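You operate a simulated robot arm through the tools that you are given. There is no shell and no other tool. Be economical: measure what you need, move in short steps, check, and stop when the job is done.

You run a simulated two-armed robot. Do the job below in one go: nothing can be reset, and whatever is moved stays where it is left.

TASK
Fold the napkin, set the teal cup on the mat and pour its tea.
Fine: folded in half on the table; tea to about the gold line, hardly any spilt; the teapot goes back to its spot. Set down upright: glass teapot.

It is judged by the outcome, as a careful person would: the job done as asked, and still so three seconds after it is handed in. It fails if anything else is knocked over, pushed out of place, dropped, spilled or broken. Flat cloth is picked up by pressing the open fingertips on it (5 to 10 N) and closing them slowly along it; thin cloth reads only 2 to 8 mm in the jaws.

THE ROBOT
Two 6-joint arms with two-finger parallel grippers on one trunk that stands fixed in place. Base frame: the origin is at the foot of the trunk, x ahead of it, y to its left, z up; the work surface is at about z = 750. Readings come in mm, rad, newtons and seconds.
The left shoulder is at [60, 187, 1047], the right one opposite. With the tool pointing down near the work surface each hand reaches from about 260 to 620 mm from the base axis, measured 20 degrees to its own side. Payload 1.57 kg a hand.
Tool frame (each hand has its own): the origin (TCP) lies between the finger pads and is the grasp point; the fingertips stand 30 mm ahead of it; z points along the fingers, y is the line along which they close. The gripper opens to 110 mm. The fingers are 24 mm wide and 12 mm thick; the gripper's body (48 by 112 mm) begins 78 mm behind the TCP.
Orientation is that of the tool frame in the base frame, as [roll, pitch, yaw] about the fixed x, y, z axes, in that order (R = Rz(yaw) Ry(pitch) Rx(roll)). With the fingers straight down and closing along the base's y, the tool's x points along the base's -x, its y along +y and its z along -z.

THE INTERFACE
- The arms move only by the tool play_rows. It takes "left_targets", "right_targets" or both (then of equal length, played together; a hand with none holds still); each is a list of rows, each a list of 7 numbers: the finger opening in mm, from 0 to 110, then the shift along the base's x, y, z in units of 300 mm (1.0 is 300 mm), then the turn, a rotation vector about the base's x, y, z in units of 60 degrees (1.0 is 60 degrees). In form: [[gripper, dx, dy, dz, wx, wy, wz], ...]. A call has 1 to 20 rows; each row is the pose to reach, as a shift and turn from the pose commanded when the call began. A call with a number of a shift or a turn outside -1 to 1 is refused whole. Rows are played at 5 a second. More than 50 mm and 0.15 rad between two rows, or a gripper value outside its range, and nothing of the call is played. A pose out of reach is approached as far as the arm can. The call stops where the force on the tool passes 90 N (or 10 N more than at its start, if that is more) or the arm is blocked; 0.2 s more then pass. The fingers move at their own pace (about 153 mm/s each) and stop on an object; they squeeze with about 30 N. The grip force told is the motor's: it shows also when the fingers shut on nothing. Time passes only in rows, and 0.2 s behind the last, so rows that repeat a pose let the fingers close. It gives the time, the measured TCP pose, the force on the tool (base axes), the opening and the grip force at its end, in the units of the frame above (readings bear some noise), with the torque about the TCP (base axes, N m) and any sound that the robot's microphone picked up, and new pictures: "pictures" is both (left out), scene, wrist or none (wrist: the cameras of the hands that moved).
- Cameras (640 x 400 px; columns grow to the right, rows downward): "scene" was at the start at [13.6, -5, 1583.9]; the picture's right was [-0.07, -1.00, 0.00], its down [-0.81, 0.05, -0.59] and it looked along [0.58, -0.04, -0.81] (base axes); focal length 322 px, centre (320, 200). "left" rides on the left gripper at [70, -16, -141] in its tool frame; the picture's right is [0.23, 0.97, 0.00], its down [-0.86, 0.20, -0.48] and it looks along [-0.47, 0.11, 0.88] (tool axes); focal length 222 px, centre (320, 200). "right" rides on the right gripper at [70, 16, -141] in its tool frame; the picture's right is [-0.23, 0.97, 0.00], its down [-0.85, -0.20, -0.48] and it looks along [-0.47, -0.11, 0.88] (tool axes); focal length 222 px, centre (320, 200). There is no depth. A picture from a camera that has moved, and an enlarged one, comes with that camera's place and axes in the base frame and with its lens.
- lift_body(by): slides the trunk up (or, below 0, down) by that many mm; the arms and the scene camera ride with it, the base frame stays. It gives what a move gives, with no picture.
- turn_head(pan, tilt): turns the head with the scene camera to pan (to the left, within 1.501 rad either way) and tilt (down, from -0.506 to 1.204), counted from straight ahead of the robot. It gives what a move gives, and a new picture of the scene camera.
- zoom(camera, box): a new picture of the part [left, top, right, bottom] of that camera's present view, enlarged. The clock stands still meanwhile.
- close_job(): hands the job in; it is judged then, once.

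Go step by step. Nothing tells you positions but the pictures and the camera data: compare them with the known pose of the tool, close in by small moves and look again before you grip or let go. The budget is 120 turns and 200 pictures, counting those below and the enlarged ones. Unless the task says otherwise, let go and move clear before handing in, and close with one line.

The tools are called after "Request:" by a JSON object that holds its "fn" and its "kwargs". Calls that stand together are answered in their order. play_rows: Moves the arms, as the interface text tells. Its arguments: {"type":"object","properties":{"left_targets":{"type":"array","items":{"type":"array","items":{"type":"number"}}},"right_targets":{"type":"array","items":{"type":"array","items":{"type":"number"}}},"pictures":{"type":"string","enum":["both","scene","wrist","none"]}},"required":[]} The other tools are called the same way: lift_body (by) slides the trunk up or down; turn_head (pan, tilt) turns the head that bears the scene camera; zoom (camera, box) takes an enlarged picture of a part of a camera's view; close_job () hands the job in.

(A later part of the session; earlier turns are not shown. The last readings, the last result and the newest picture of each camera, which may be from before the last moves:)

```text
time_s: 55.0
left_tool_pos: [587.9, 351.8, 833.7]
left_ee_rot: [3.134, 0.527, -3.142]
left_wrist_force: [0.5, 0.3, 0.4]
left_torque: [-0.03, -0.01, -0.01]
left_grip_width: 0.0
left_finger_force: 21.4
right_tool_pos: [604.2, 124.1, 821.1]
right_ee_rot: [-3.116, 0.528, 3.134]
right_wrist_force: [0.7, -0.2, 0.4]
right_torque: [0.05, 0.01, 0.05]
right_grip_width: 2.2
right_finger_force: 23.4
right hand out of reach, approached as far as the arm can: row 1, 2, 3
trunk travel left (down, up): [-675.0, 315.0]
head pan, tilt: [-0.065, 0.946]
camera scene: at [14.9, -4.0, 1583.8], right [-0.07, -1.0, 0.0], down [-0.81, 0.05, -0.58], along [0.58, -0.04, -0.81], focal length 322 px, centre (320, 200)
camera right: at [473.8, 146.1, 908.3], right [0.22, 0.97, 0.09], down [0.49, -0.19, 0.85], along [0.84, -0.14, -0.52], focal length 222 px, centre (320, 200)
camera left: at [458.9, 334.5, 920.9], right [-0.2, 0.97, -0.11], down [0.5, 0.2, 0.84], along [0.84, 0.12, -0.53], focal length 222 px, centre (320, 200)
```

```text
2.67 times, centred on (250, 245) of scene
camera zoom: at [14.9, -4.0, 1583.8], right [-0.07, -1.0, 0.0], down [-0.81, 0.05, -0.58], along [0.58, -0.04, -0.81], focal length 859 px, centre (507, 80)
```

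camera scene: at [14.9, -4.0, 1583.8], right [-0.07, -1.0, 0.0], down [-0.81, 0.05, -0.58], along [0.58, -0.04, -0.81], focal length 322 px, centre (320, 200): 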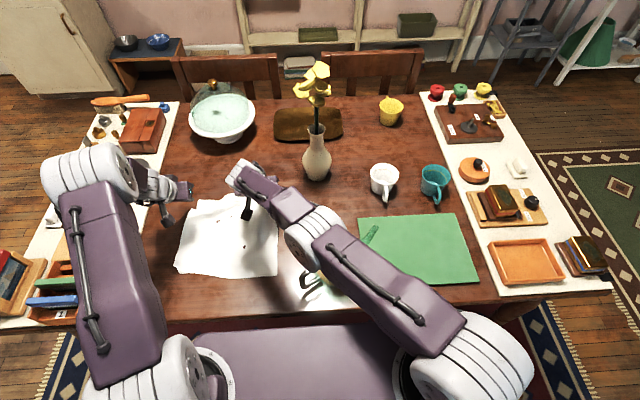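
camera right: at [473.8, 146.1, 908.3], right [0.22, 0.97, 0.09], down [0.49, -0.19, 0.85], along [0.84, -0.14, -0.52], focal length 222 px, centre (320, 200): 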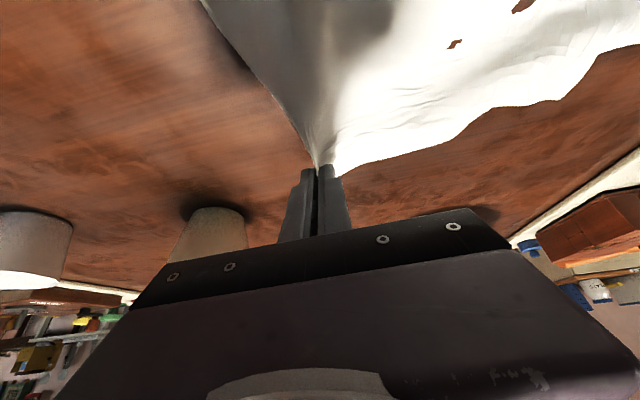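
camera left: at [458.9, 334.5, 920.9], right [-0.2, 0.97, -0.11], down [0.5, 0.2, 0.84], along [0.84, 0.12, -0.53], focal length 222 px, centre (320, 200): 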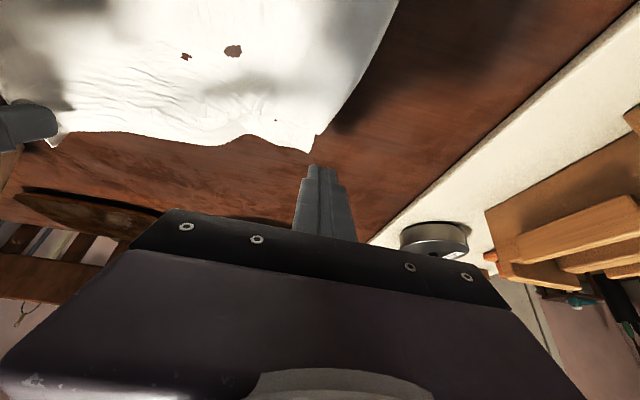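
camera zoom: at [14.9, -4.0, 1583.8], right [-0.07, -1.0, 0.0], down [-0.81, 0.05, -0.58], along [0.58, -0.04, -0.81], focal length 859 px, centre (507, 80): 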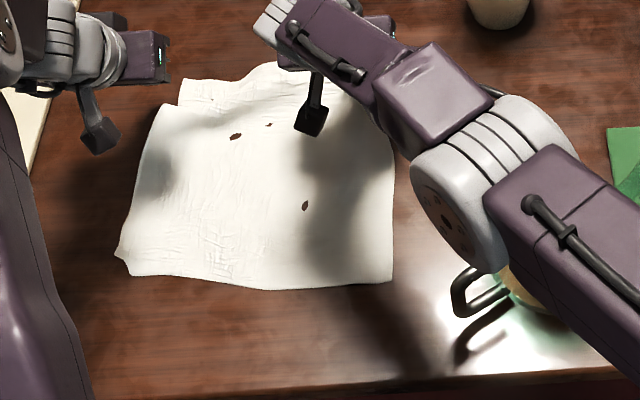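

Now the left slipped (the right jumped a bit at its reach limit), but the cloth lies well: near edge x≈370–395, far edge ≈ 635. I lower the right, staying within reach, and re-grip with the left deeper in.

Request:
{"fn": "play_rows", "kwargs": {"left_targets": [[42, 0.02, -0.06, -0.05, 0, 0, 0], [42, 0.05, -0.127, -0.1, 0, 0, 0], [42, 0.05, -0.127, -0.15, 0, 0, 0], [42, 0.05, -0.127, -0.15, 0, 0, 0]], "right_targets": [[0, -0.02, 0, -0.04, 0, 0, 0], [0, -0.03, 0, -0.08, 0, 0, 0], [0, -0.03, 0, -0.11, 0, 0, 0], [0, -0.03, 0, -0.11, 0, 0, 0]], "pictures": "wrist"}}

```text
time_s: 56.0
left_tool_pos: [602.4, 309.1, 789.9]
left_ee_rot: [3.138, 0.524, 3.141]
left_wrist_force: [-0.2, 0.0, 0.9]
left_torque: [0.02, 0.05, 0.0]
left_grip_width: 42.1
left_finger_force: 0.2
right_tool_pos: [577.2, 119.7, 792.8]
right_ee_rot: [-3.136, 0.525, 3.141]
right_wrist_force: [-0.7, -0.9, 0.5]
right_torque: [0.0, 0.03, 0.02]
right_grip_width: 1.8
right_finger_force: 24.1
trunk travel left (down, up): [-675.0, 315.0]
head pan, tilt: [-0.065, 0.946]
camera right: at [447.2, 136.1, 881.0], right [0.2, 0.97, 0.11], down [0.5, -0.2, 0.84], along [0.84, -0.11, -0.53], focal length 222 px, centre (320, 200)
camera left: at [472.7, 292.9, 876.8], right [-0.2, 0.97, -0.11], down [0.5, 0.2, 0.84], along [0.84, 0.11, -0.53], focal length 222 px, centre (320, 200)
```

right: 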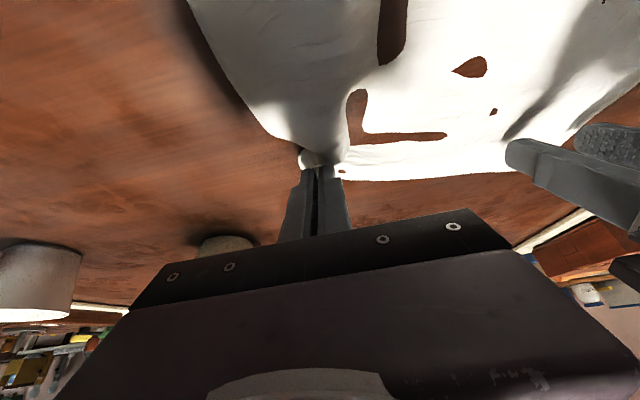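
left: 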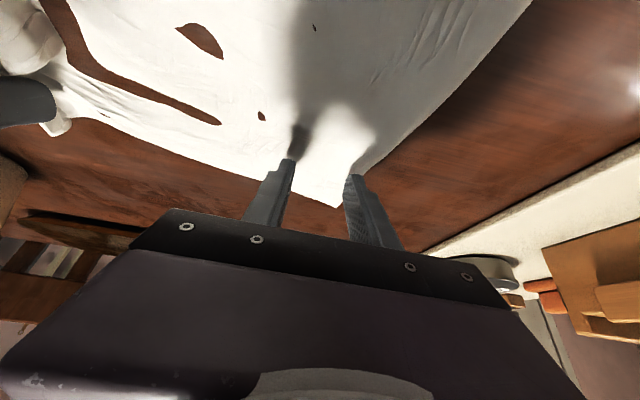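

Request:
{"fn": "zoom", "kwargs": {"camera": "scene", "box": [140, 170, 360, 320]}}

Request:
{"fn": "zoom", "kwargs": {"camera": "left", "box": [200, 120, 440, 270]}}

```text
2.67 times, centred on (250, 245) of scene
camera zoom: at [13.6, -5.2, 1583.9], right [-0.07, -1.0, 0.0], down [-0.81, 0.05, -0.59], along [0.58, -0.04, -0.81], focal length 859 px, centre (507, 80)
```

zoom: 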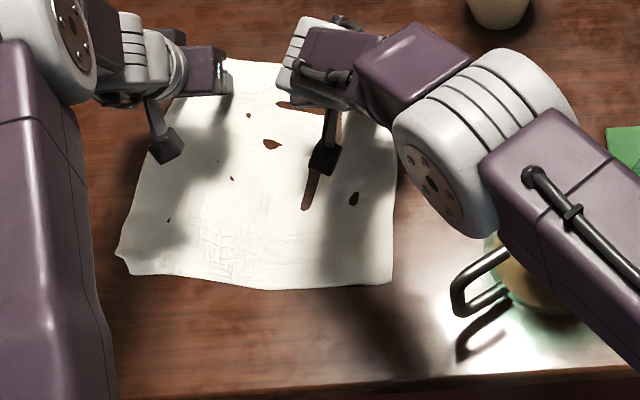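

```text
2.67 times, centred on (320, 195) of left
camera zoom: at [472.7, 292.9, 876.8], right [-0.2, 0.97, -0.11], down [0.5, 0.2, 0.84], along [0.84, 0.11, -0.53], focal length 592 px, centre (320, 213)
```

zoom: 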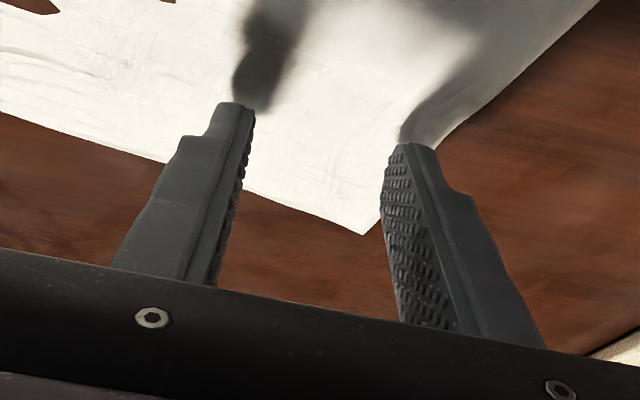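

The far-left corner unfolded by itself, so the cloth is nearly flat and back around its first place. Released cloth springs flat well, so I'll let go, clear both hands and look, then redo the near-to-far fold with a lower arc and a shorter end point.

Request:
{"fn": "play_rows", "kwargs": {"left_targets": [[42, 0, 0, 0.1, 0, 0, 0], [42, -0.05, 0.1, 0.18, 0, 0.1, 0], [42, -0.15, 0.2, 0.22, 0, 0.2, 0], [42, -0.25, 0.3, 0.22, 0, 0.3, 0], [42, -0.35, 0.4, 0.22, 0, 0.4, 0], [42, -0.45, 0.48, 0.22, 0, 0.5, 0]], "right_targets": [[20, 0, 0, 0, 0, 0, 0], [40, 0, 0, 0.03, 0, 0, 0], [40, -0.02, -0.02, 0.15, 0, 0.1, 0], [40, -0.05, -0.1, 0.27, 0, 0.2, 0], [40, -0.1, -0.2, 0.37, 0, 0.3, 0], [40, -0.1, -0.33, 0.43, 0, 0.4, 0]], "pictures": "none"}}

Request:
{"fn": "play_rows", "kwargs": {"right_targets": [[40, 0.0, -0.15, 0.04, 0, 0, 0], [40, 0.0, -0.3, 0.08, 0, 0.05, 0], [40, 0.0, -0.45, 0.12, 0, 0.1, 0]], "pictures": "scene"}}

Request:
{"fn": "zoom", "kwargs": {"camera": "scene", "box": [140, 170, 360, 320]}}

```text
time_s: 57.4
left_tool_pos: [468.7, 453.2, 852.4]
left_ee_rot: [3.136, -0.002, 3.141]
left_wrist_force: [-0.7, -0.1, -0.5]
left_torque: [-0.03, 0.0, 0.02]
left_grip_width: 42.1
left_finger_force: 0.2
right_tool_pos: [547.6, 18.6, 922.8]
right_ee_rot: [-3.136, 0.103, -3.14]
right_wrist_force: [0.3, -0.1, 0.1]
right_torque: [0.01, -0.01, 0.0]
right_grip_width: 40.0
right_finger_force: 0.1
trunk travel left (down, up): [-675.0, 315.0]
head pan, tilt: [-0.065, 0.946]
```

```text
time_s: 58.2
left_tool_pos: [467.7, 451.9, 852.2]
left_ee_rot: [3.14, 0.002, -3.142]
left_wrist_force: [0.1, 0.0, -0.1]
left_torque: [-0.01, 0.02, 0.0]
left_grip_width: 42.2
left_finger_force: 0.1
right_tool_pos: [549.1, -114.1, 959.6]
right_ee_rot: [-3.136, -0.001, 3.141]
right_wrist_force: [0.6, -0.9, 0.0]
right_torque: [0.02, 0.0, 0.01]
right_grip_width: 40.2
right_finger_force: 0.1
trunk travel left (down, up): [-675.0, 315.0]
head pan, tilt: [-0.065, 0.946]
camera scene: at [13.8, -6.0, 1583.9], right [-0.07, -1.0, 0.0], down [-0.81, 0.05, -0.58], along [0.58, -0.04, -0.81], focal length 322 px, centre (320, 200)
```

scene: 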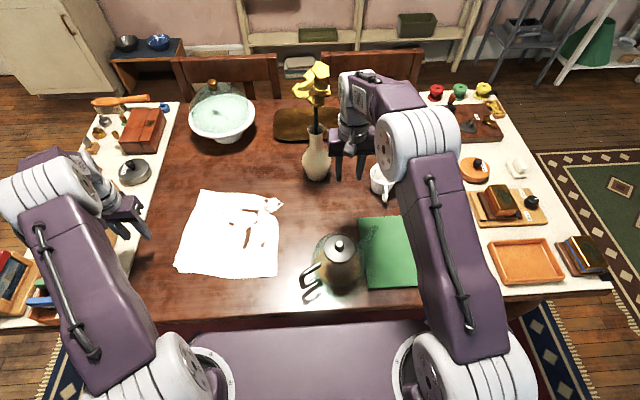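

```text
2.67 times, centred on (250, 245) of scene
camera zoom: at [13.8, -6.0, 1583.9], right [-0.07, -1.0, 0.0], down [-0.81, 0.05, -0.58], along [0.58, -0.04, -0.81], focal length 859 px, centre (507, 80)
```

zoom: 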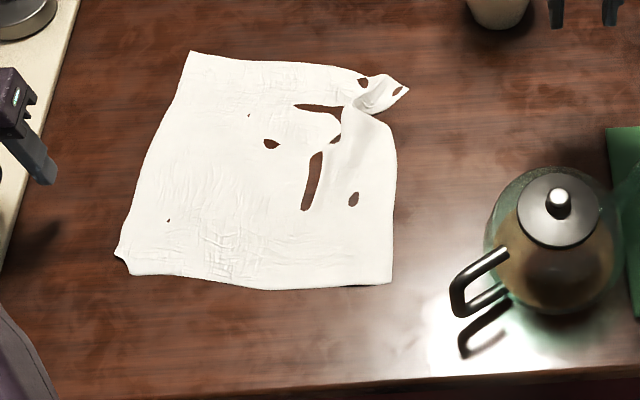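

The cloth is flat but for a crumpled far-right corner at about (608,73). I pinch that corner with the right hand and pull it out straight.

Request:
{"fn": "play_rows", "kwargs": {"right_targets": [[60, -0.02, 0.15, -0.05, 0, -0.1, 0], [60, -0.02, 0.3, -0.1, 0, -0.2, 0], [60, 0.0, 0.45, -0.15, 0, -0.3, 0], [60, 0.05, 0.58, -0.2, 0, -0.4, 0], [60, 0.12, 0.64, -0.3, 0, -0.5, 0], [60, 0.147, 0.65, -0.42, 0, -0.5, 0], [60, 0.147, 0.65, -0.52, 0, -0.5, 0], [60, 0.147, 0.65, -0.52, 0, -0.5, 0]], "pictures": "both"}}

```text
time_s: 60.0
left_tool_pos: [468.6, 453.4, 852.2]
left_ee_rot: [3.14, -0.001, 3.141]
left_wrist_force: [-1.3, 0.6, 0.1]
left_torque: [0.03, 0.0, 0.0]
left_grip_width: 42.0
left_finger_force: 0.1
right_tool_pos: [590.0, 83.1, 803.0]
right_ee_rot: [-3.134, 0.524, 3.141]
right_wrist_force: [-0.2, 0.1, 0.6]
right_torque: [0.02, 0.01, 0.0]
right_grip_width: 59.9
right_finger_force: 0.0
trunk travel left (down, up): [-675.0, 315.0]
head pan, tilt: [-0.065, 0.946]
camera scene: at [13.4, -4.8, 1583.9], right [-0.07, -1.0, 0.0], down [-0.81, 0.05, -0.59], along [0.58, -0.04, -0.81], focal length 322 px, centre (320, 200)
camera right: at [459.7, 99.6, 891.4], right [0.2, 0.97, 0.11], down [0.5, -0.2, 0.84], along [0.84, -0.11, -0.53], focal length 222 px, centre (320, 200)
```

scene: 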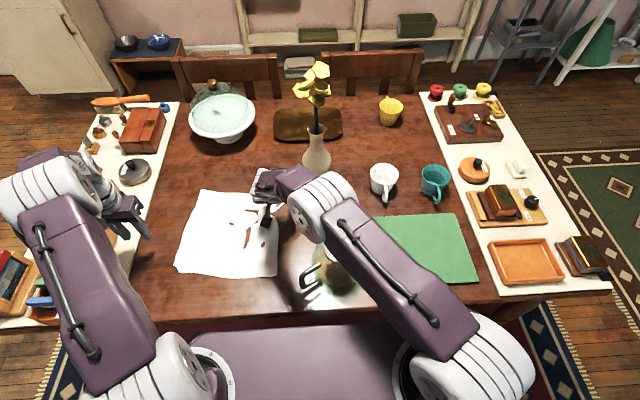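
right: 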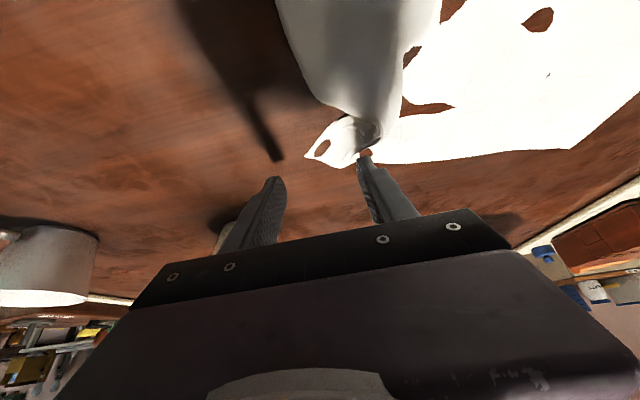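

Request:
{"fn": "play_rows", "kwargs": {"right_targets": [[60, 0.015, 0.045, -0.03, 0, 0, 0], [60, 0.015, 0.045, -0.06, 0, 0, 0], [60, 0.015, 0.045, -0.07, 0, 0, 0], [60, 0.015, 0.045, -0.07, 0, 0, 0]], "pictures": "none"}}

```text
time_s: 61.0
left_tool_pos: [467.3, 452.0, 853.1]
left_ee_rot: [3.139, 0.002, 3.141]
left_wrist_force: [-0.3, 0.4, -0.2]
left_torque: [0.0, 0.01, -0.02]
left_grip_width: 42.0
left_finger_force: 0.0
right_tool_pos: [596.4, 94.1, 782.8]
right_ee_rot: [-3.139, 0.526, -3.14]
right_wrist_force: [0.4, 0.0, 10.0]
right_torque: [0.29, -0.06, 0.0]
right_grip_width: 60.0
right_finger_force: 0.1
trunk travel left (down, up): [-675.0, 315.0]
head pan, tilt: [-0.065, 0.946]
```

Request:
{"fn": "play_rows", "kwargs": {"right_targets": [[56, 0, 0, -0.001, 0, 0, 0], [52, 0, 0, -0.001, 0, 0, 0], [48, 0, 0, -0.001, 0, 0, 0], [44, 0, 0, -0.001, 0, 0, 0], [40, 0, 0, -0.001, 0, 0, 0], [36, 0, 0, -0.001, 0, 0, 0], [32, 0, 0, -0.001, 0, 0, 0], [28, 0, 0, -0.001, 0, 0, 0], [24, 0, 0, -0.001, 0, 0, 0], [20, 0, 0, -0.001, 0, 0, 0], [16, 0, 0, -0.001, 0, 0, 0], [12, 0, 0, -0.001, 0, 0, 0], [8, 0, 0, -0.001, 0, 0, 0], [4, 0, 0, -0.001, 0, 0, 0], [0, 0, 0, -0.001, 0, 0, 0], [0, 0, 0, -0.001, 0, 0, 0]], "pictures": "wrist"}}

```text
time_s: 64.4
left_tool_pos: [466.2, 452.1, 853.8]
left_ee_rot: [-3.141, 0.004, 3.141]
left_wrist_force: [-0.1, 0.3, -0.1]
left_torque: [0.0, 0.0, -0.02]
left_grip_width: 42.1
left_finger_force: 0.1
right_tool_pos: [594.2, 94.5, 783.7]
right_ee_rot: [-3.138, 0.528, -3.141]
right_wrist_force: [-1.8, 1.3, 21.2]
right_torque: [0.02, -0.05, 0.07]
right_grip_width: 2.5
right_finger_force: 23.8
trunk travel left (down, up): [-675.0, 315.0]
head pan, tilt: [-0.065, 0.946]
camera right: at [463.2, 111.2, 871.2], right [0.2, 0.97, 0.11], down [0.5, -0.2, 0.84], along [0.84, -0.11, -0.52], focal length 222 px, centre (320, 200)
```

right: 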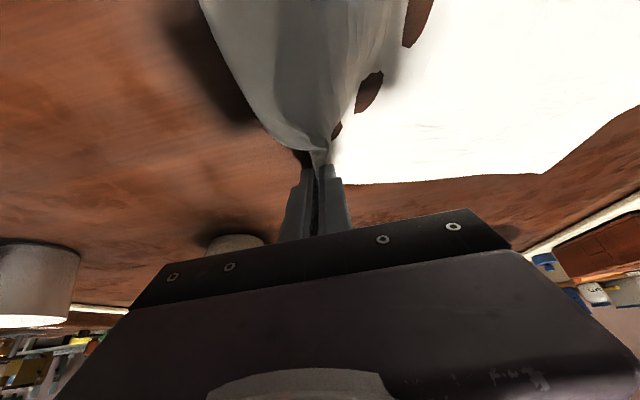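

Request:
{"fn": "play_rows", "kwargs": {"right_targets": [[0, 0.0, 0, 0.03, 0, -0.08, 0], [0, 0.03, -0.03, 0.03, 0, -0.16, 0], [0, 0.06, -0.05, 0.02, 0, -0.25, 0], [0, 0.09, -0.07, 0.01, 0, -0.33, 0], [0, 0.1, -0.08, 0.0, 0, -0.33, 0], [0, 0.1, -0.08, 0.0, 0, -0.33, 0]], "pictures": "wrist"}}

Request:
{"fn": "zoom", "kwargs": {"camera": "scene", "box": [140, 170, 360, 320]}}

```text
time_s: 65.8
left_tool_pos: [467.7, 453.1, 852.8]
left_ee_rot: [3.14, -0.001, -3.141]
left_wrist_force: [0.3, 0.1, -0.1]
left_torque: [0.01, 0.01, 0.0]
left_grip_width: 42.2
left_finger_force: 0.0
right_tool_pos: [626.2, 70.5, 780.7]
right_ee_rot: [-3.135, 0.868, -3.141]
right_wrist_force: [-0.9, -1.1, 1.4]
right_torque: [-0.01, 0.02, -0.01]
right_grip_width: 1.9
right_finger_force: 22.8
trunk travel left (down, up): [-675.0, 315.0]
head pan, tilt: [-0.065, 0.946]
camera right: at [473.8, 86.8, 819.3], right [0.15, 0.97, 0.17], down [0.18, -0.2, 0.96], along [0.97, -0.11, -0.21], focal length 222 px, centre (320, 200)
```

right: 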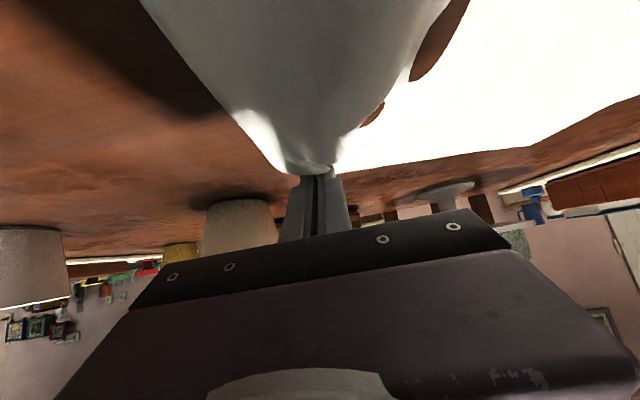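

```text
2.67 times, centred on (250, 245) of scene
camera zoom: at [13.3, -4.6, 1583.9], right [-0.07, -1.0, 0.0], down [-0.81, 0.05, -0.59], along [0.58, -0.04, -0.81], focal length 859 px, centre (507, 80)
```

zoom: 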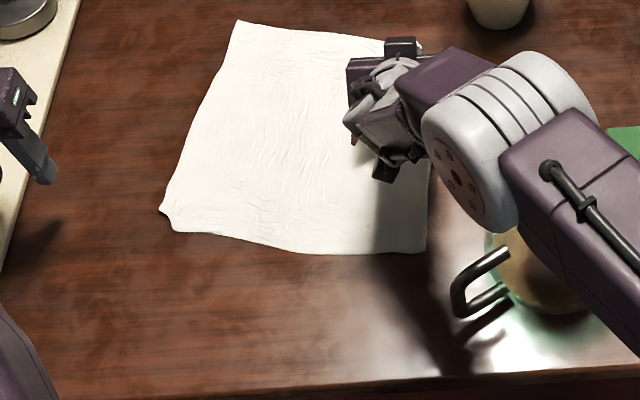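

The whole cloth slid along and is flat now. I release the corner and take both hands to the near edge.

Request:
{"fn": "play_rows", "kwargs": {"right_targets": [[15, 0, 0, 0, 0, 0, 0], [40, 0, 0, 0.02, 0, 0, 0], [40, -0.08, 0, 0.13, 0, 0.12, 0], [40, -0.2, 0, 0.2, 0, 0.24, 0], [40, -0.34, 0.02, 0.23, 0, 0.36, 0], [40, -0.48, 0.04, 0.23, 0, 0.48, 0], [40, -0.6, 0.06, 0.2, 0, 0.6, 0], [40, -0.67, 0.08, 0.17, 0, 0.72, 0], [40, -0.7, 0.08, 0.13, 0, 0.83, 0]], "left_targets": [[44, 0, 0, 0, 0, 0, 0], [44, 0, -0.1, 0, 0, 0, 0], [44, 0, -0.2, 0, 0, 0, 0], [44, -0.02, -0.3, -0.02, 0, 0, 0], [44, -0.04, -0.4, -0.06, 0, 0, 0], [44, -0.05, -0.5, -0.1, 0, 0, 0], [44, -0.05, -0.53, -0.12, 0, 0, 0], [44, -0.05, -0.53, -0.14, 0, 0, 0], [44, -0.05, -0.53, -0.14, 0, 0, 0]]}}

Request:
{"fn": "zoom", "kwargs": {"camera": "scene", "box": [140, 150, 360, 300]}}

```text
time_s: 67.8
left_tool_pos: [454.3, 293.0, 811.9]
left_ee_rot: [-3.142, 0.001, 3.141]
left_wrist_force: [1.0, 0.1, -0.4]
left_torque: [-0.02, 0.0, -0.02]
left_grip_width: 43.9
left_finger_force: 0.2
right_tool_pos: [416.3, 93.8, 818.7]
right_ee_rot: [-3.136, -0.004, -3.139]
right_wrist_force: [0.1, 0.1, 0.6]
right_torque: [0.02, 0.01, 0.02]
right_grip_width: 40.0
right_finger_force: 0.0
trunk travel left (down, up): [-675.0, 315.0]
head pan, tilt: [-0.065, 0.946]
camera scene: at [14.4, -5.2, 1583.9], right [-0.07, -1.0, 0.0], down [-0.81, 0.05, -0.58], along [0.58, -0.04, -0.81], focal length 322 px, centre (320, 200)
camera right: at [346.9, 110.7, 961.3], right [0.23, 0.97, -0.01], down [0.86, -0.2, 0.48], along [0.46, -0.11, -0.88], focal length 222 px, centre (320, 200)
camera left: at [386.0, 277.3, 954.6], right [-0.23, 0.97, 0.0], down [0.86, 0.2, 0.48], along [0.47, 0.11, -0.88], focal length 222 px, centre (320, 200)
```

scene: 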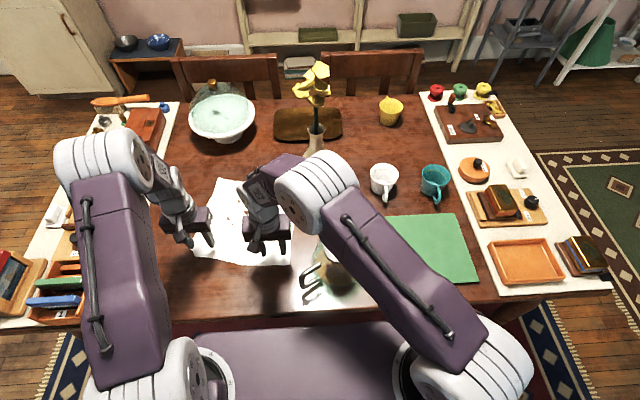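
right: 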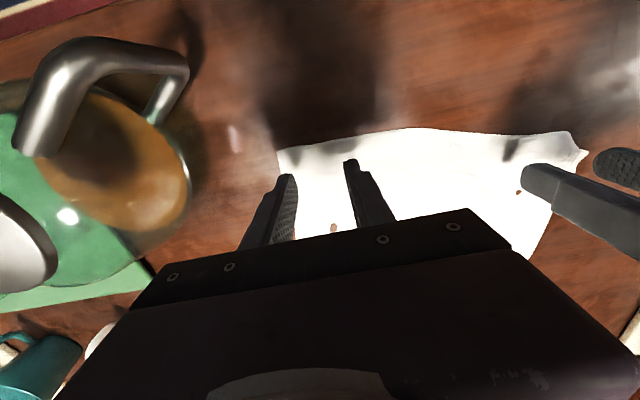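
left: 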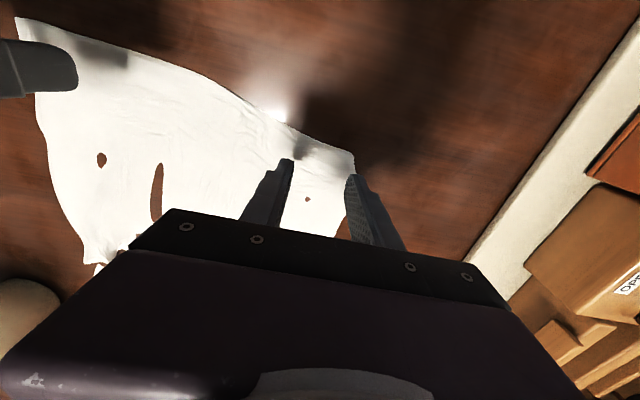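

```text
2.67 times, centred on (250, 225) of scene
camera zoom: at [14.4, -5.2, 1583.9], right [-0.07, -1.0, 0.0], down [-0.81, 0.05, -0.58], along [0.58, -0.04, -0.81], focal length 859 px, centre (507, 133)
```

zoom: 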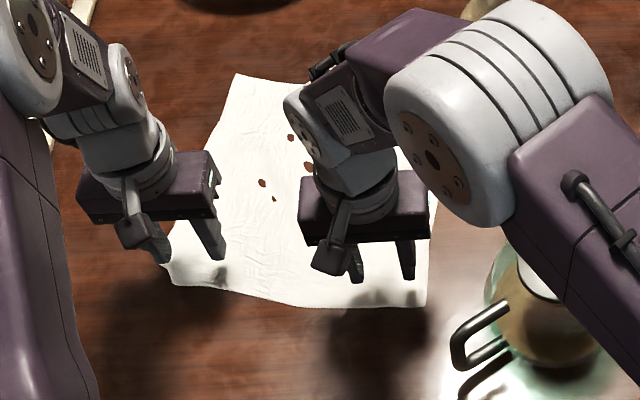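

Near edge runs from (394,57) to (441,324). Aligning and lowering.

Request:
{"fn": "play_rows", "kwargs": {"left_targets": [[42, -0.027, -0.037, -0.03, 0, 0, 0], [42, -0.027, -0.037, -0.065, 0, 0, 0], [42, -0.027, -0.037, -0.095, 0, 0, 0], [42, -0.027, -0.037, -0.095, 0, 0, 0]], "right_targets": [[42, -0.02, 0.037, -0.04, 0, 0, 0], [42, -0.02, 0.037, -0.08, 0, 0, 0], [42, -0.02, 0.037, -0.12, 0, 0, 0], [42, -0.02, 0.037, -0.12, 0, 0, 0]], "pictures": "wrist"}}

```text
time_s: 68.8
left_tool_pos: [445.3, 282.6, 783.1]
left_ee_rot: [3.141, 0.0, 3.14]
left_wrist_force: [-0.2, -0.3, 1.2]
left_torque: [-0.01, 0.01, -0.07]
left_grip_width: 41.8
left_finger_force: 0.0
right_tool_pos: [409.0, 105.1, 783.8]
right_ee_rot: [-3.134, 0.0, -3.141]
right_wrist_force: [0.3, -0.3, 0.4]
right_torque: [-0.05, 0.02, -0.02]
right_grip_width: 42.2
right_finger_force: 0.1
trunk travel left (down, up): [-675.0, 315.0]
head pan, tilt: [-0.065, 0.946]
camera right: at [340.2, 121.3, 925.4], right [0.23, 0.97, -0.01], down [0.86, -0.2, 0.48], along [0.47, -0.11, -0.88], focal length 222 px, centre (320, 200)
camera left: at [377.3, 267.1, 925.6], right [-0.23, 0.97, 0.0], down [0.86, 0.2, 0.48], along [0.47, 0.11, -0.88], focal length 222 px, centre (320, 200)
```

right: 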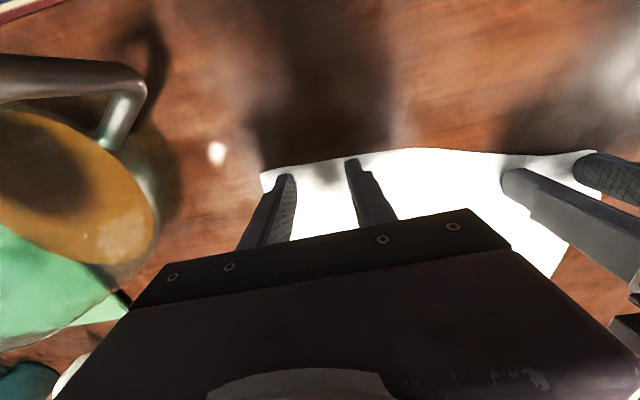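
left: 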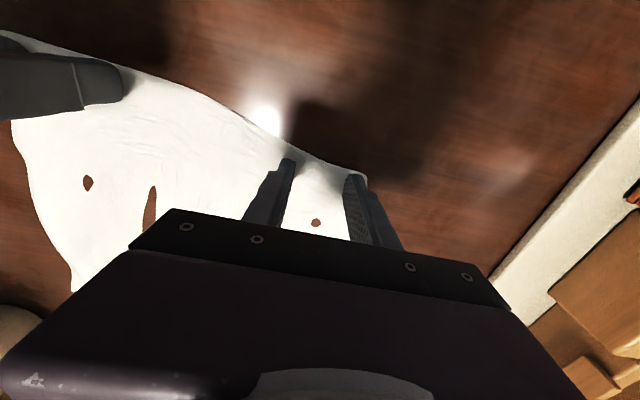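

Request:
{"fn": "play_rows", "kwargs": {"left_targets": [[42, 0.015, -0.01, 0, -0.002, 0, 0], [42, 0.015, -0.01, -0.007, -0.002, 0, 0], [42, 0.015, -0.01, -0.01, -0.002, 0, 0], [42, 0.015, -0.01, -0.01, -0.002, 0, 0]], "right_targets": [[42, 0.005, 0.0, 0, 0.005, 0, 0], [42, 0.005, 0.0, -0.007, 0.005, 0, 0], [42, 0.005, 0, -0.011, 0.005, 0, 0], [42, 0.005, 0, -0.011, 0.005, 0, 0]], "pictures": "none"}}

```text
time_s: 69.8
left_tool_pos: [449.3, 279.0, 780.9]
left_ee_rot: [-3.14, 0.0, 3.14]
left_wrist_force: [0.4, -0.5, 1.0]
left_torque: [0.01, 0.0, 0.01]
left_grip_width: 41.9
left_finger_force: 0.3
right_tool_pos: [411.9, 105.2, 781.2]
right_ee_rot: [3.141, 0.001, -3.141]
right_wrist_force: [2.2, -0.5, 6.7]
right_torque: [-0.03, -0.06, -0.01]
right_grip_width: 42.1
right_finger_force: 0.1
trunk travel left (down, up): [-675.0, 315.0]
head pan, tilt: [-0.065, 0.946]
```

Request:
{"fn": "play_rows", "kwargs": {"left_targets": [[42, 0, 0, -0.004, 0, 0, 0], [42, 0, 0, -0.006, 0, 0, 0], [42, 0, 0, -0.006, 0, 0, 0]], "right_targets": [[42, 0, 0, -0.002, 0, 0, 0], [42, 0, 0, -0.0025, 0, 0, 0], [42, 0, 0, -0.0025, 0, 0, 0]], "pictures": "none"}}

```text
time_s: 70.6
left_tool_pos: [450.5, 279.2, 781.9]
left_ee_rot: [3.141, 0.005, 3.141]
left_wrist_force: [2.4, 0.1, 22.4]
left_torque: [0.03, 0.07, 0.01]
left_grip_width: 42.0
left_finger_force: 0.1
right_tool_pos: [411.0, 104.2, 782.5]
right_ee_rot: [3.141, 0.004, 3.14]
right_wrist_force: [2.1, 1.6, 7.9]
right_torque: [0.01, -0.04, -0.01]
right_grip_width: 41.8
right_finger_force: 0.1
trunk travel left (down, up): [-675.0, 315.0]
head pan, tilt: [-0.065, 0.946]
```

Balanced on both; the right gets slightly more, then both close slowly.

Request:
{"fn": "play_rows", "kwargs": {"left_targets": [[42, 0, 0, 0, 0, 0, 0], [39, 0, 0, 0, 0, 0, 0], [36, 0, 0, 0, 0, 0, 0], [33, 0, 0, 0, 0, 0, 0], [30, 0, 0, 0, 0, 0, 0], [27, 0, 0, 0, 0, 0, 0], [24, 0, 0, 0, 0, 0, 0], [21, 0, 0, 0, 0, 0, 0], [18, 0, 0, 0, 0, 0, 0], [15, 0, 0, 0, 0, 0, 0], [12, 0, 0, 0, 0, 0, 0], [9, 0, 0, 0, 0, 0, 0], [6, 0, 0, 0, 0, 0, 0], [3, 0, 0, 0, 0, 0, 0], [0, 0, 0, 0, 0, 0, 0], [0, 0, 0, 0, 0, 0, 0]], "right_targets": [[42, 0, 0, -0.004, 0, 0, 0], [39, 0, 0, -0.004, 0, 0, 0], [36, 0, 0, -0.004, 0, 0, 0], [33, 0, 0, -0.004, 0, 0, 0], [30, 0, 0, -0.004, 0, 0, 0], [27, 0, 0, -0.004, 0, 0, 0], [24, 0, 0, -0.004, 0, 0, 0], [21, 0, 0, -0.004, 0, 0, 0], [18, 0, 0, -0.004, 0, 0, 0], [15, 0, 0, -0.004, 0, 0, 0], [12, 0, 0, -0.004, 0, 0, 0], [9, 0, 0, -0.004, 0, 0, 0], [6, 0, 0, -0.004, 0, 0, 0], [3, 0, 0, -0.004, 0, 0, 0], [0, 0, 0, -0.004, 0, 0, 0], [0, 0, 0, -0.004, 0, 0, 0]], "pictures": "wrist"}}

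```text
time_s: 74.0
left_tool_pos: [447.9, 279.0, 782.3]
left_ee_rot: [3.14, 0.004, 3.14]
left_wrist_force: [0.8, 0.0, 14.6]
left_torque: [-0.02, -0.04, 0.0]
left_grip_width: 0.0
left_finger_force: 21.0
right_tool_pos: [407.9, 102.3, 781.7]
right_ee_rot: [3.141, 0.006, -3.141]
right_wrist_force: [0.3, -1.8, 32.3]
right_torque: [-0.09, 0.1, 0.04]
right_grip_width: 0.0
right_finger_force: 21.0
trunk travel left (down, up): [-675.0, 315.0]
head pan, tilt: [-0.065, 0.946]
camera right: at [338.6, 119.6, 923.2], right [0.23, 0.97, 0.0], down [0.85, -0.2, 0.48], along [0.47, -0.11, -0.88], focal length 222 px, centre (320, 200)
camera left: at [378.5, 263.2, 923.5], right [-0.23, 0.97, 0.0], down [0.85, 0.2, 0.48], along [0.47, 0.11, -0.88], focal length 222 px, centre (320, 200)
```

right: 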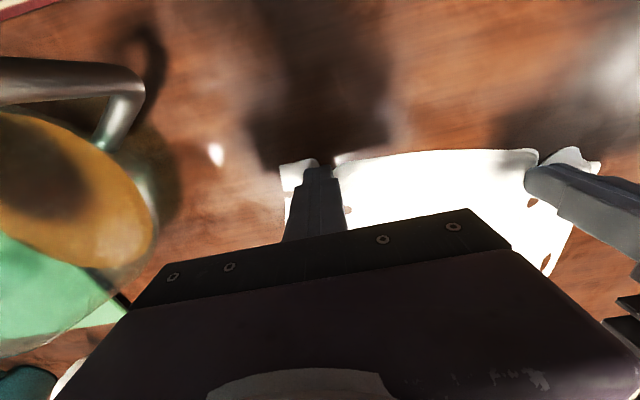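
left: 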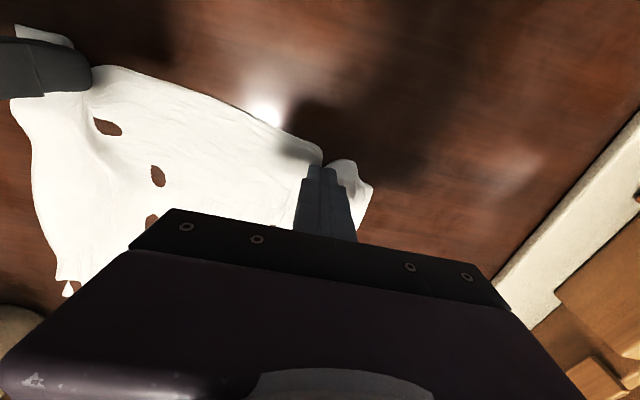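

Both slipped, leaving a small ridge between the fingers. I reopen over that ridge and try again.

Request:
{"fn": "play_rows", "kwargs": {"left_targets": [[0, 0, 0, 0.03, 0, 0, 0], [40, 0.01, 0, 0.03, 0, 0, 0], [40, 0.01, 0, 0.03, 0, 0, 0], [40, 0.01, 0, 0.008, 0, 0, 0], [40, 0.01, 0, 0.001, 0, 0, 0], [40, 0.01, 0, 0.001, 0, 0, 0]], "right_targets": [[0, 0, 0, 0.03, 0, 0, 0], [40, 0.015, 0.01, 0.03, 0, 0, 0], [40, 0.015, 0.01, 0.03, 0, 0, 0], [40, 0.015, 0.01, 0.008, 0, 0, 0], [40, 0.015, 0.01, 0.0015, 0, 0, 0], [40, 0.015, 0.01, 0.0015, 0, 0, 0]], "pictures": "wrist"}}

```text
time_s: 75.4
left_tool_pos: [452.6, 279.7, 781.3]
left_ee_rot: [3.14, 0.004, 3.139]
left_wrist_force: [3.8, 1.5, 17.3]
left_torque: [0.29, 0.03, -0.05]
left_grip_width: 40.2
left_finger_force: 0.2
right_tool_pos: [414.5, 108.4, 781.3]
right_ee_rot: [3.14, 0.005, -3.141]
right_wrist_force: [4.9, 0.1, 18.4]
right_torque: [-0.28, 0.01, 0.06]
right_grip_width: 39.8
right_finger_force: 0.1
trunk travel left (down, up): [-675.0, 315.0]
head pan, tilt: [-0.065, 0.946]
camera right: at [345.2, 123.9, 923.2], right [0.23, 0.97, 0.0], down [0.85, -0.2, 0.48], along [0.47, -0.11, -0.88], focal length 222 px, centre (320, 200)
camera left: at [383.7, 263.9, 923.1], right [-0.23, 0.97, 0.0], down [0.85, 0.2, 0.48], along [0.47, 0.11, -0.88], focal length 222 px, centre (320, 200)
```

right: 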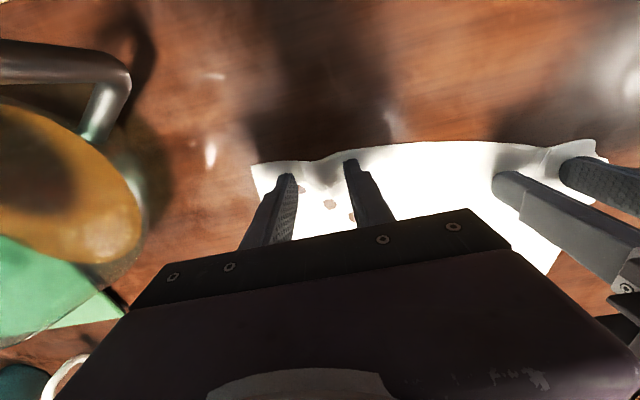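
left: 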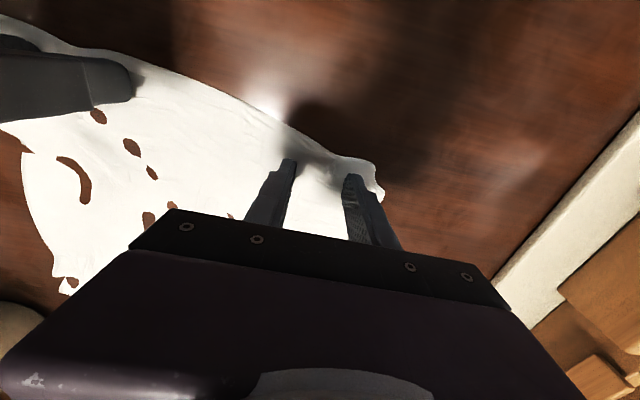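

Request:
{"fn": "play_rows", "kwargs": {"left_targets": [[40, 0, 0, -0.001, 0.004, 0, 0], [37, 0, 0, -0.001, 0.004, 0, 0], [34, 0, 0, -0.001, 0.004, 0, 0], [31, 0, 0, -0.001, 0.004, 0, 0], [28, 0, 0, -0.001, 0.004, 0, 0], [25, 0, 0, -0.001, 0.004, 0, 0], [22, 0, 0, -0.001, 0.004, 0, 0], [19, 0, 0, -0.001, 0.004, 0, 0], [16, 0, 0, -0.001, 0.004, 0, 0], [13, 0, 0, -0.001, 0.004, 0, 0], [10, 0, 0, -0.001, 0.004, 0, 0], [7, 0, 0, -0.001, 0.004, 0, 0], [4, 0, 0, -0.001, 0.004, 0, 0], [0, 0, 0, -0.001, 0.004, 0, 0], [0, 0, 0, -0.001, 0.004, 0, 0]], "right_targets": [[40, 0, 0, -0.001, -0.004, 0, 0], [37, 0, 0, -0.001, -0.004, 0, 0], [34, 0, 0, -0.001, -0.004, 0, 0], [31, 0, 0, -0.001, -0.004, 0, 0], [28, 0, 0, -0.001, -0.004, 0, 0], [25, 0, 0, -0.001, -0.004, 0, 0], [22, 0, 0, -0.001, -0.004, 0, 0], [19, 0, 0, -0.001, -0.004, 0, 0], [16, 0, 0, -0.001, -0.004, 0, 0], [13, 0, 0, -0.001, -0.004, 0, 0], [10, 0, 0, -0.001, -0.004, 0, 0], [7, 0, 0, -0.001, -0.004, 0, 0], [4, 0, 0, -0.001, -0.004, 0, 0], [0, 0, 0, -0.001, -0.004, 0, 0], [0, 0, 0, -0.001, -0.004, 0, 0]], "pictures": "none"}}

```text
time_s: 78.6
left_tool_pos: [450.0, 279.8, 781.2]
left_ee_rot: [3.134, 0.005, -3.141]
left_wrist_force: [-0.7, -3.2, 39.1]
left_torque: [0.02, 0.21, 0.02]
left_grip_width: 3.3
left_finger_force: 24.5
right_tool_pos: [413.5, 105.9, 781.4]
right_ee_rot: [-3.137, 0.005, -3.141]
right_wrist_force: [0.3, 6.7, 10.3]
right_torque: [0.16, -0.04, 0.07]
right_grip_width: 1.8
right_finger_force: 23.5
trunk travel left (down, up): [-675.0, 315.0]
head pan, tilt: [-0.065, 0.946]
```

Both hold. I lift a little, straighten the edge and draw the cloth nearer and flat.

Request:
{"fn": "play_rows", "kwargs": {"left_targets": [[0, 0, 0, 0.03, 0, 0, 0], [0, -0.02, 0.02, 0.07, 0, 0, 0], [0, -0.08, 0.05, 0.07, 0, 0, 0], [0, -0.14, 0.08, 0.07, 0, 0, 0], [0, -0.19, 0.1, 0.06, 0, 0, 0], [0, -0.24, 0.11, 0.05, 0, 0, 0], [0, -0.26, 0.11, 0.04, 0, 0, 0], [0, -0.26, 0.11, 0.04, 0, 0, 0]], "right_targets": [[0, 0, 0, 0.03, 0, 0, 0], [0, 0, 0, 0.07, 0, 0, 0], [0, -0.03, 0, 0.07, 0, 0, 0], [0, -0.06, 0, 0.07, 0, 0, 0], [0, -0.09, 0, 0.06, 0, 0, 0], [0, -0.12, 0, 0.05, 0, 0, 0], [0, -0.14, 0, 0.04, 0, 0, 0], [0, -0.14, 0, 0.04, 0, 0, 0]]}}

Request:
{"fn": "zoom", "kwargs": {"camera": "scene", "box": [140, 150, 360, 300]}}

```text
time_s: 80.4
left_tool_pos: [375.1, 313.5, 791.4]
left_ee_rot: [3.138, -0.001, 3.139]
left_wrist_force: [-0.1, -0.7, 0.1]
left_torque: [0.01, 0.0, -0.02]
left_grip_width: 1.7
left_finger_force: 23.2
right_tool_pos: [372.7, 108.4, 791.3]
right_ee_rot: [-3.136, -0.002, -3.141]
right_wrist_force: [-0.1, 0.4, -0.2]
right_torque: [0.03, 0.0, -0.02]
right_grip_width: 0.2
right_finger_force: 21.5
trunk travel left (down, up): [-675.0, 315.0]
head pan, tilt: [-0.065, 0.946]
camera scene: at [13.8, -4.8, 1583.9], right [-0.07, -1.0, 0.0], down [-0.81, 0.05, -0.59], along [0.58, -0.04, -0.81], focal length 322 px, centre (320, 200)
camera right: at [304.6, 124.8, 933.1], right [0.23, 0.97, -0.01], down [0.86, -0.2, 0.48], along [0.47, -0.11, -0.88], focal length 222 px, centre (320, 200)
camera left: at [306.6, 297.5, 933.4], right [-0.23, 0.97, 0.0], down [0.86, 0.2, 0.48], along [0.47, 0.11, -0.88], focal length 222 px, centre (320, 200)
```

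scene: 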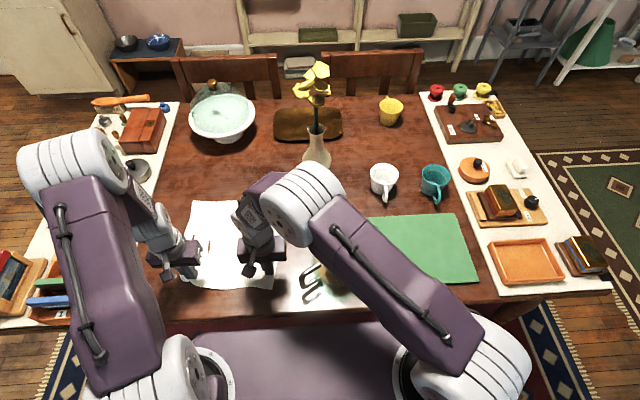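
right: 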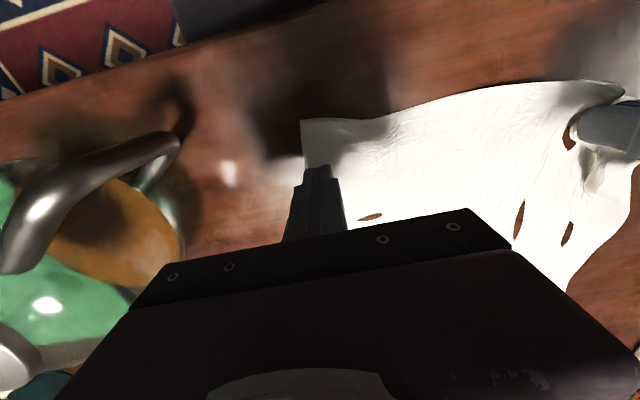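
left: 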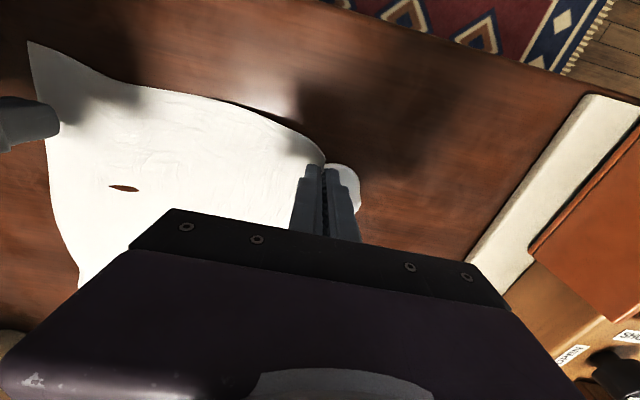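

```text
2.67 times, centred on (250, 225) of scene
camera zoom: at [13.8, -4.8, 1583.9], right [-0.07, -1.0, 0.0], down [-0.81, 0.05, -0.59], along [0.58, -0.04, -0.81], focal length 859 px, centre (507, 133)
```

zoom: 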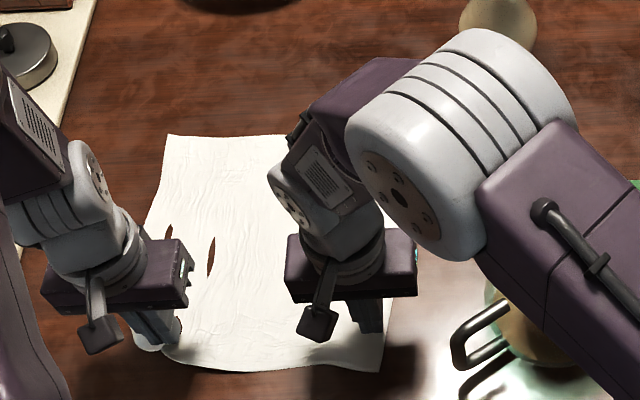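

The right slipped once more, but the cloth now lies straight, x≈332–637. I re-grip with the right at the near edge, taking more cloth.

Request:
{"fn": "play_rows", "kwargs": {"right_targets": [[50, 0, 0.02, 0.03, 0, 0, 0], [50, -0.04, 0.08, 0.03, 0, 0, 0], [50, -0.077, 0.13, 0.01, 0, 0, 0], [50, -0.077, 0.13, -0.02, 0.0, 0, 0], [50, -0.077, 0.13, -0.032, 0.0, 0, 0], [50, -0.077, 0.13, -0.037, 0.0, 0, 0], [50, -0.077, 0.13, -0.037, 0.0, 0, 0]], "pictures": "wrist"}}

```text
time_s: 82.0
left_tool_pos: [374.6, 312.9, 793.4]
left_ee_rot: [3.137, 0.0, 3.141]
left_wrist_force: [0.0, 0.8, 0.7]
left_torque: [0.0, 0.0, 0.02]
left_grip_width: 1.7
left_finger_force: 22.4
right_tool_pos: [351.2, 148.8, 781.2]
right_ee_rot: [-3.138, 0.002, -3.141]
right_wrist_force: [1.0, 0.9, 12.3]
right_torque: [0.25, 0.03, -0.03]
right_grip_width: 50.0
right_finger_force: 0.1
trunk travel left (down, up): [-675.0, 315.0]
head pan, tilt: [-0.065, 0.946]
camera right: at [281.9, 164.4, 923.4], right [0.23, 0.97, 0.0], down [0.85, -0.2, 0.48], along [0.47, -0.11, -0.88], focal length 222 px, centre (320, 200)
```

right: 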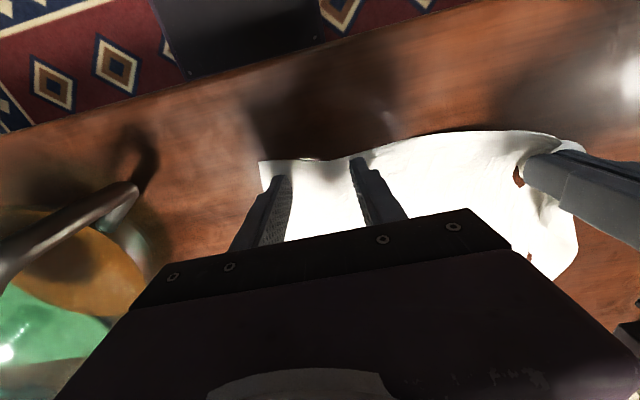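

Request:
{"fn": "play_rows", "kwargs": {"right_targets": [[50, 0, 0, -0.0035, 0.004, 0, 0], [47, 0, 0, -0.0035, 0.004, 0, 0], [44, 0, 0, -0.0035, 0.004, 0, 0], [41, 0, 0, -0.0035, 0.004, 0, 0], [38, 0, 0, -0.0035, 0.004, 0, 0], [35, 0, 0, -0.0035, 0.004, 0, 0], [32, 0, 0, -0.0035, 0.004, 0, 0], [29, 0, 0, -0.0035, 0.004, 0, 0], [26, 0, 0, -0.0035, 0.004, 0, 0], [23, 0, 0, -0.0035, 0.004, 0, 0], [20, 0, 0, -0.0035, 0.004, 0, 0], [17, 0, 0, -0.0035, 0.004, 0, 0], [14, 0, 0, -0.0035, 0.004, 0, 0], [11, 0, 0, -0.0035, 0.004, 0, 0], [8, 0, 0, -0.0035, 0.004, 0, 0], [5, 0, 0, -0.0035, 0.004, 0, 0], [0, 0, 0, -0.0035, 0.004, 0, 0], [0, 0, 0, -0.0035, 0.004, 0, 0]], "pictures": "wrist"}}

```text
time_s: 85.8
left_tool_pos: [372.6, 311.7, 791.7]
left_ee_rot: [3.137, -0.001, -3.141]
left_wrist_force: [0.0, -31.1, -2.4]
left_torque: [-0.82, -0.03, 0.47]
left_grip_width: 2.1
left_finger_force: 23.6
right_tool_pos: [351.5, 150.7, 781.9]
right_ee_rot: [3.135, 0.007, 3.141]
right_wrist_force: [-2.8, 30.5, 22.9]
right_torque: [0.9, 0.21, 0.23]
right_grip_width: 2.3
right_finger_force: 23.7
trunk travel left (down, up): [-675.0, 315.0]
head pan, tilt: [-0.065, 0.946]
camera right: at [281.4, 164.6, 923.2], right [0.23, 0.97, 0.01], down [0.85, -0.2, 0.48], along [0.47, -0.1, -0.88], focal length 222 px, centre (320, 200)
```

right: 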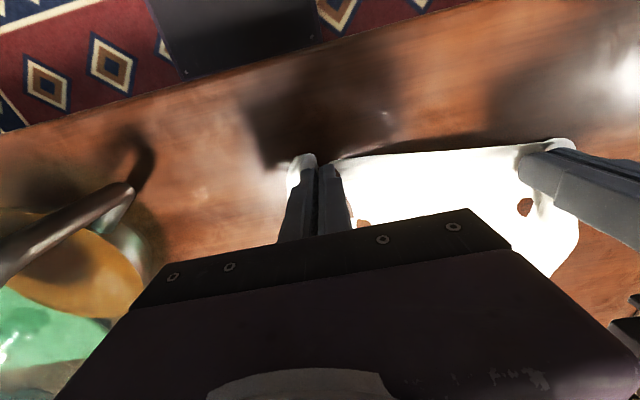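

Firm grips now. I relax the stretch a little and carry the edge over in a lower arc along the cloth's own axis, stopping short of the far edge to look.

Request:
{"fn": "play_rows", "kwargs": {"left_targets": [[0, 0, -0.01, 0.015, 0, 0, 0], [0, 0.012, -0.018, 0.05, 0, 0, 0], [0, 0.054, -0.025, 0.125, 0, -0.033, 0], [0, 0.123, -0.033, 0.195, 0, -0.083, 0], [0, 0.208, -0.043, 0.245, 0, -0.133, 0], [0, 0.291, -0.053, 0.265, 0, -0.2, 0], [0, 0.374, -0.063, 0.263, 0, -0.267, 0], [0, 0.449, -0.073, 0.238, 0, -0.333, 0], [0, 0.52, -0.081, 0.192, 0, -0.383, 0], [0, 0.575, -0.088, 0.13, 0, -0.433, 0]], "right_targets": [[0, 0, 0.01, 0.04, 0, 0, 0], [0, 0.012, 0.008, 0.08, 0, 0, 0], [0, 0.054, 0.001, 0.155, 0, -0.033, 0], [0, 0.123, -0.007, 0.225, 0, -0.083, 0], [0, 0.208, -0.017, 0.275, 0, -0.133, 0], [0, 0.291, -0.027, 0.295, 0, -0.2, 0], [0, 0.374, -0.037, 0.293, 0, -0.267, 0], [0, 0.449, -0.047, 0.268, 0, -0.333, 0], [0, 0.52, -0.055, 0.222, 0, -0.383, 0], [0, 0.575, -0.062, 0.16, 0, -0.433, 0]]}}

Request:
{"fn": "zoom", "kwargs": {"camera": "scene", "box": [140, 150, 360, 300]}}

```text
time_s: 88.0
left_tool_pos: [549.0, 286.1, 827.5]
left_ee_rot: [3.137, 0.453, 3.141]
left_wrist_force: [0.3, -9.3, -0.5]
left_torque: [-0.28, 0.0, -0.01]
left_grip_width: 1.7
left_finger_force: 23.6
right_tool_pos: [523.2, 129.4, 825.8]
right_ee_rot: [3.141, 0.452, 3.141]
right_wrist_force: [-0.9, 9.5, -0.4]
right_torque: [0.22, -0.02, 0.18]
right_grip_width: 1.9
right_finger_force: 24.2
trunk travel left (down, up): [-675.0, 315.0]
head pan, tilt: [-0.065, 0.946]
camera scene: at [15.3, -4.4, 1583.9], right [-0.07, -1.0, 0.0], down [-0.81, 0.05, -0.58], along [0.58, -0.04, -0.81], focal length 322 px, centre (320, 200)
camera right: at [400.5, 144.8, 923.0], right [0.2, 0.97, 0.1], down [0.56, -0.2, 0.8], along [0.8, -0.11, -0.59], focal length 222 px, centre (320, 200)
camera left: at [425.0, 269.9, 924.8], right [-0.2, 0.97, -0.1], down [0.56, 0.2, 0.8], along [0.8, 0.11, -0.59], focal length 222 px, centre (320, 200)
```

scene: 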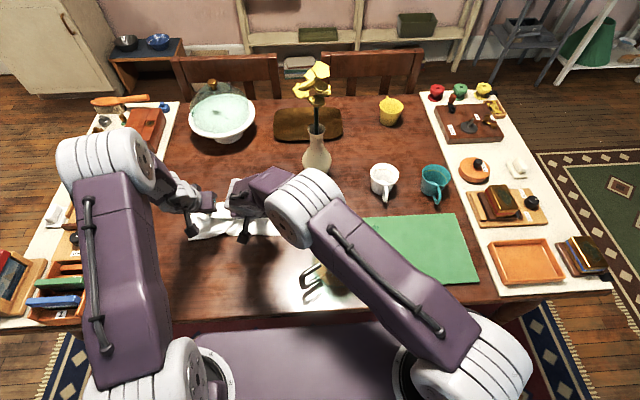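
right: 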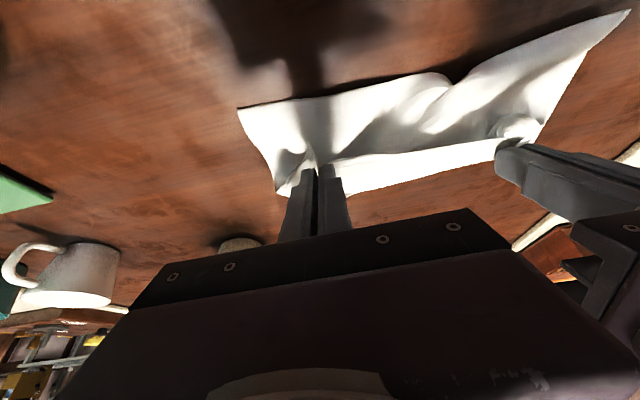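
left: 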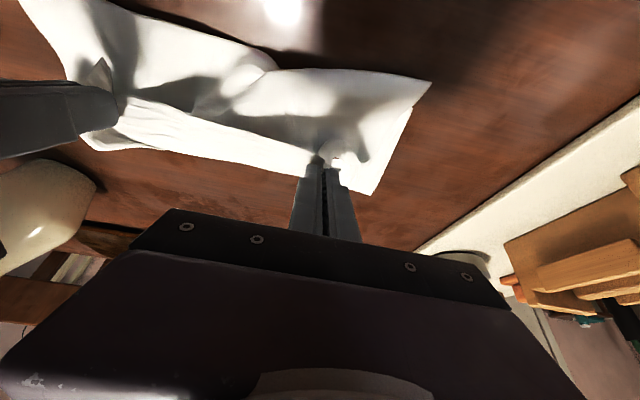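

```text
2.67 times, centred on (250, 225) of scene
camera zoom: at [15.3, -4.4, 1583.9], right [-0.07, -1.0, 0.0], down [-0.81, 0.05, -0.58], along [0.58, -0.04, -0.81], focal length 859 px, centre (507, 133)
```

zoom: 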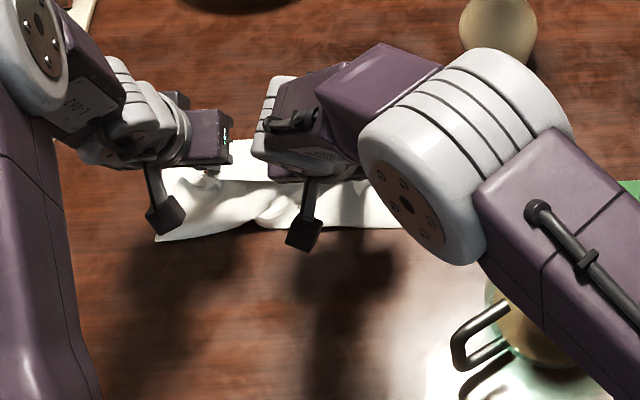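

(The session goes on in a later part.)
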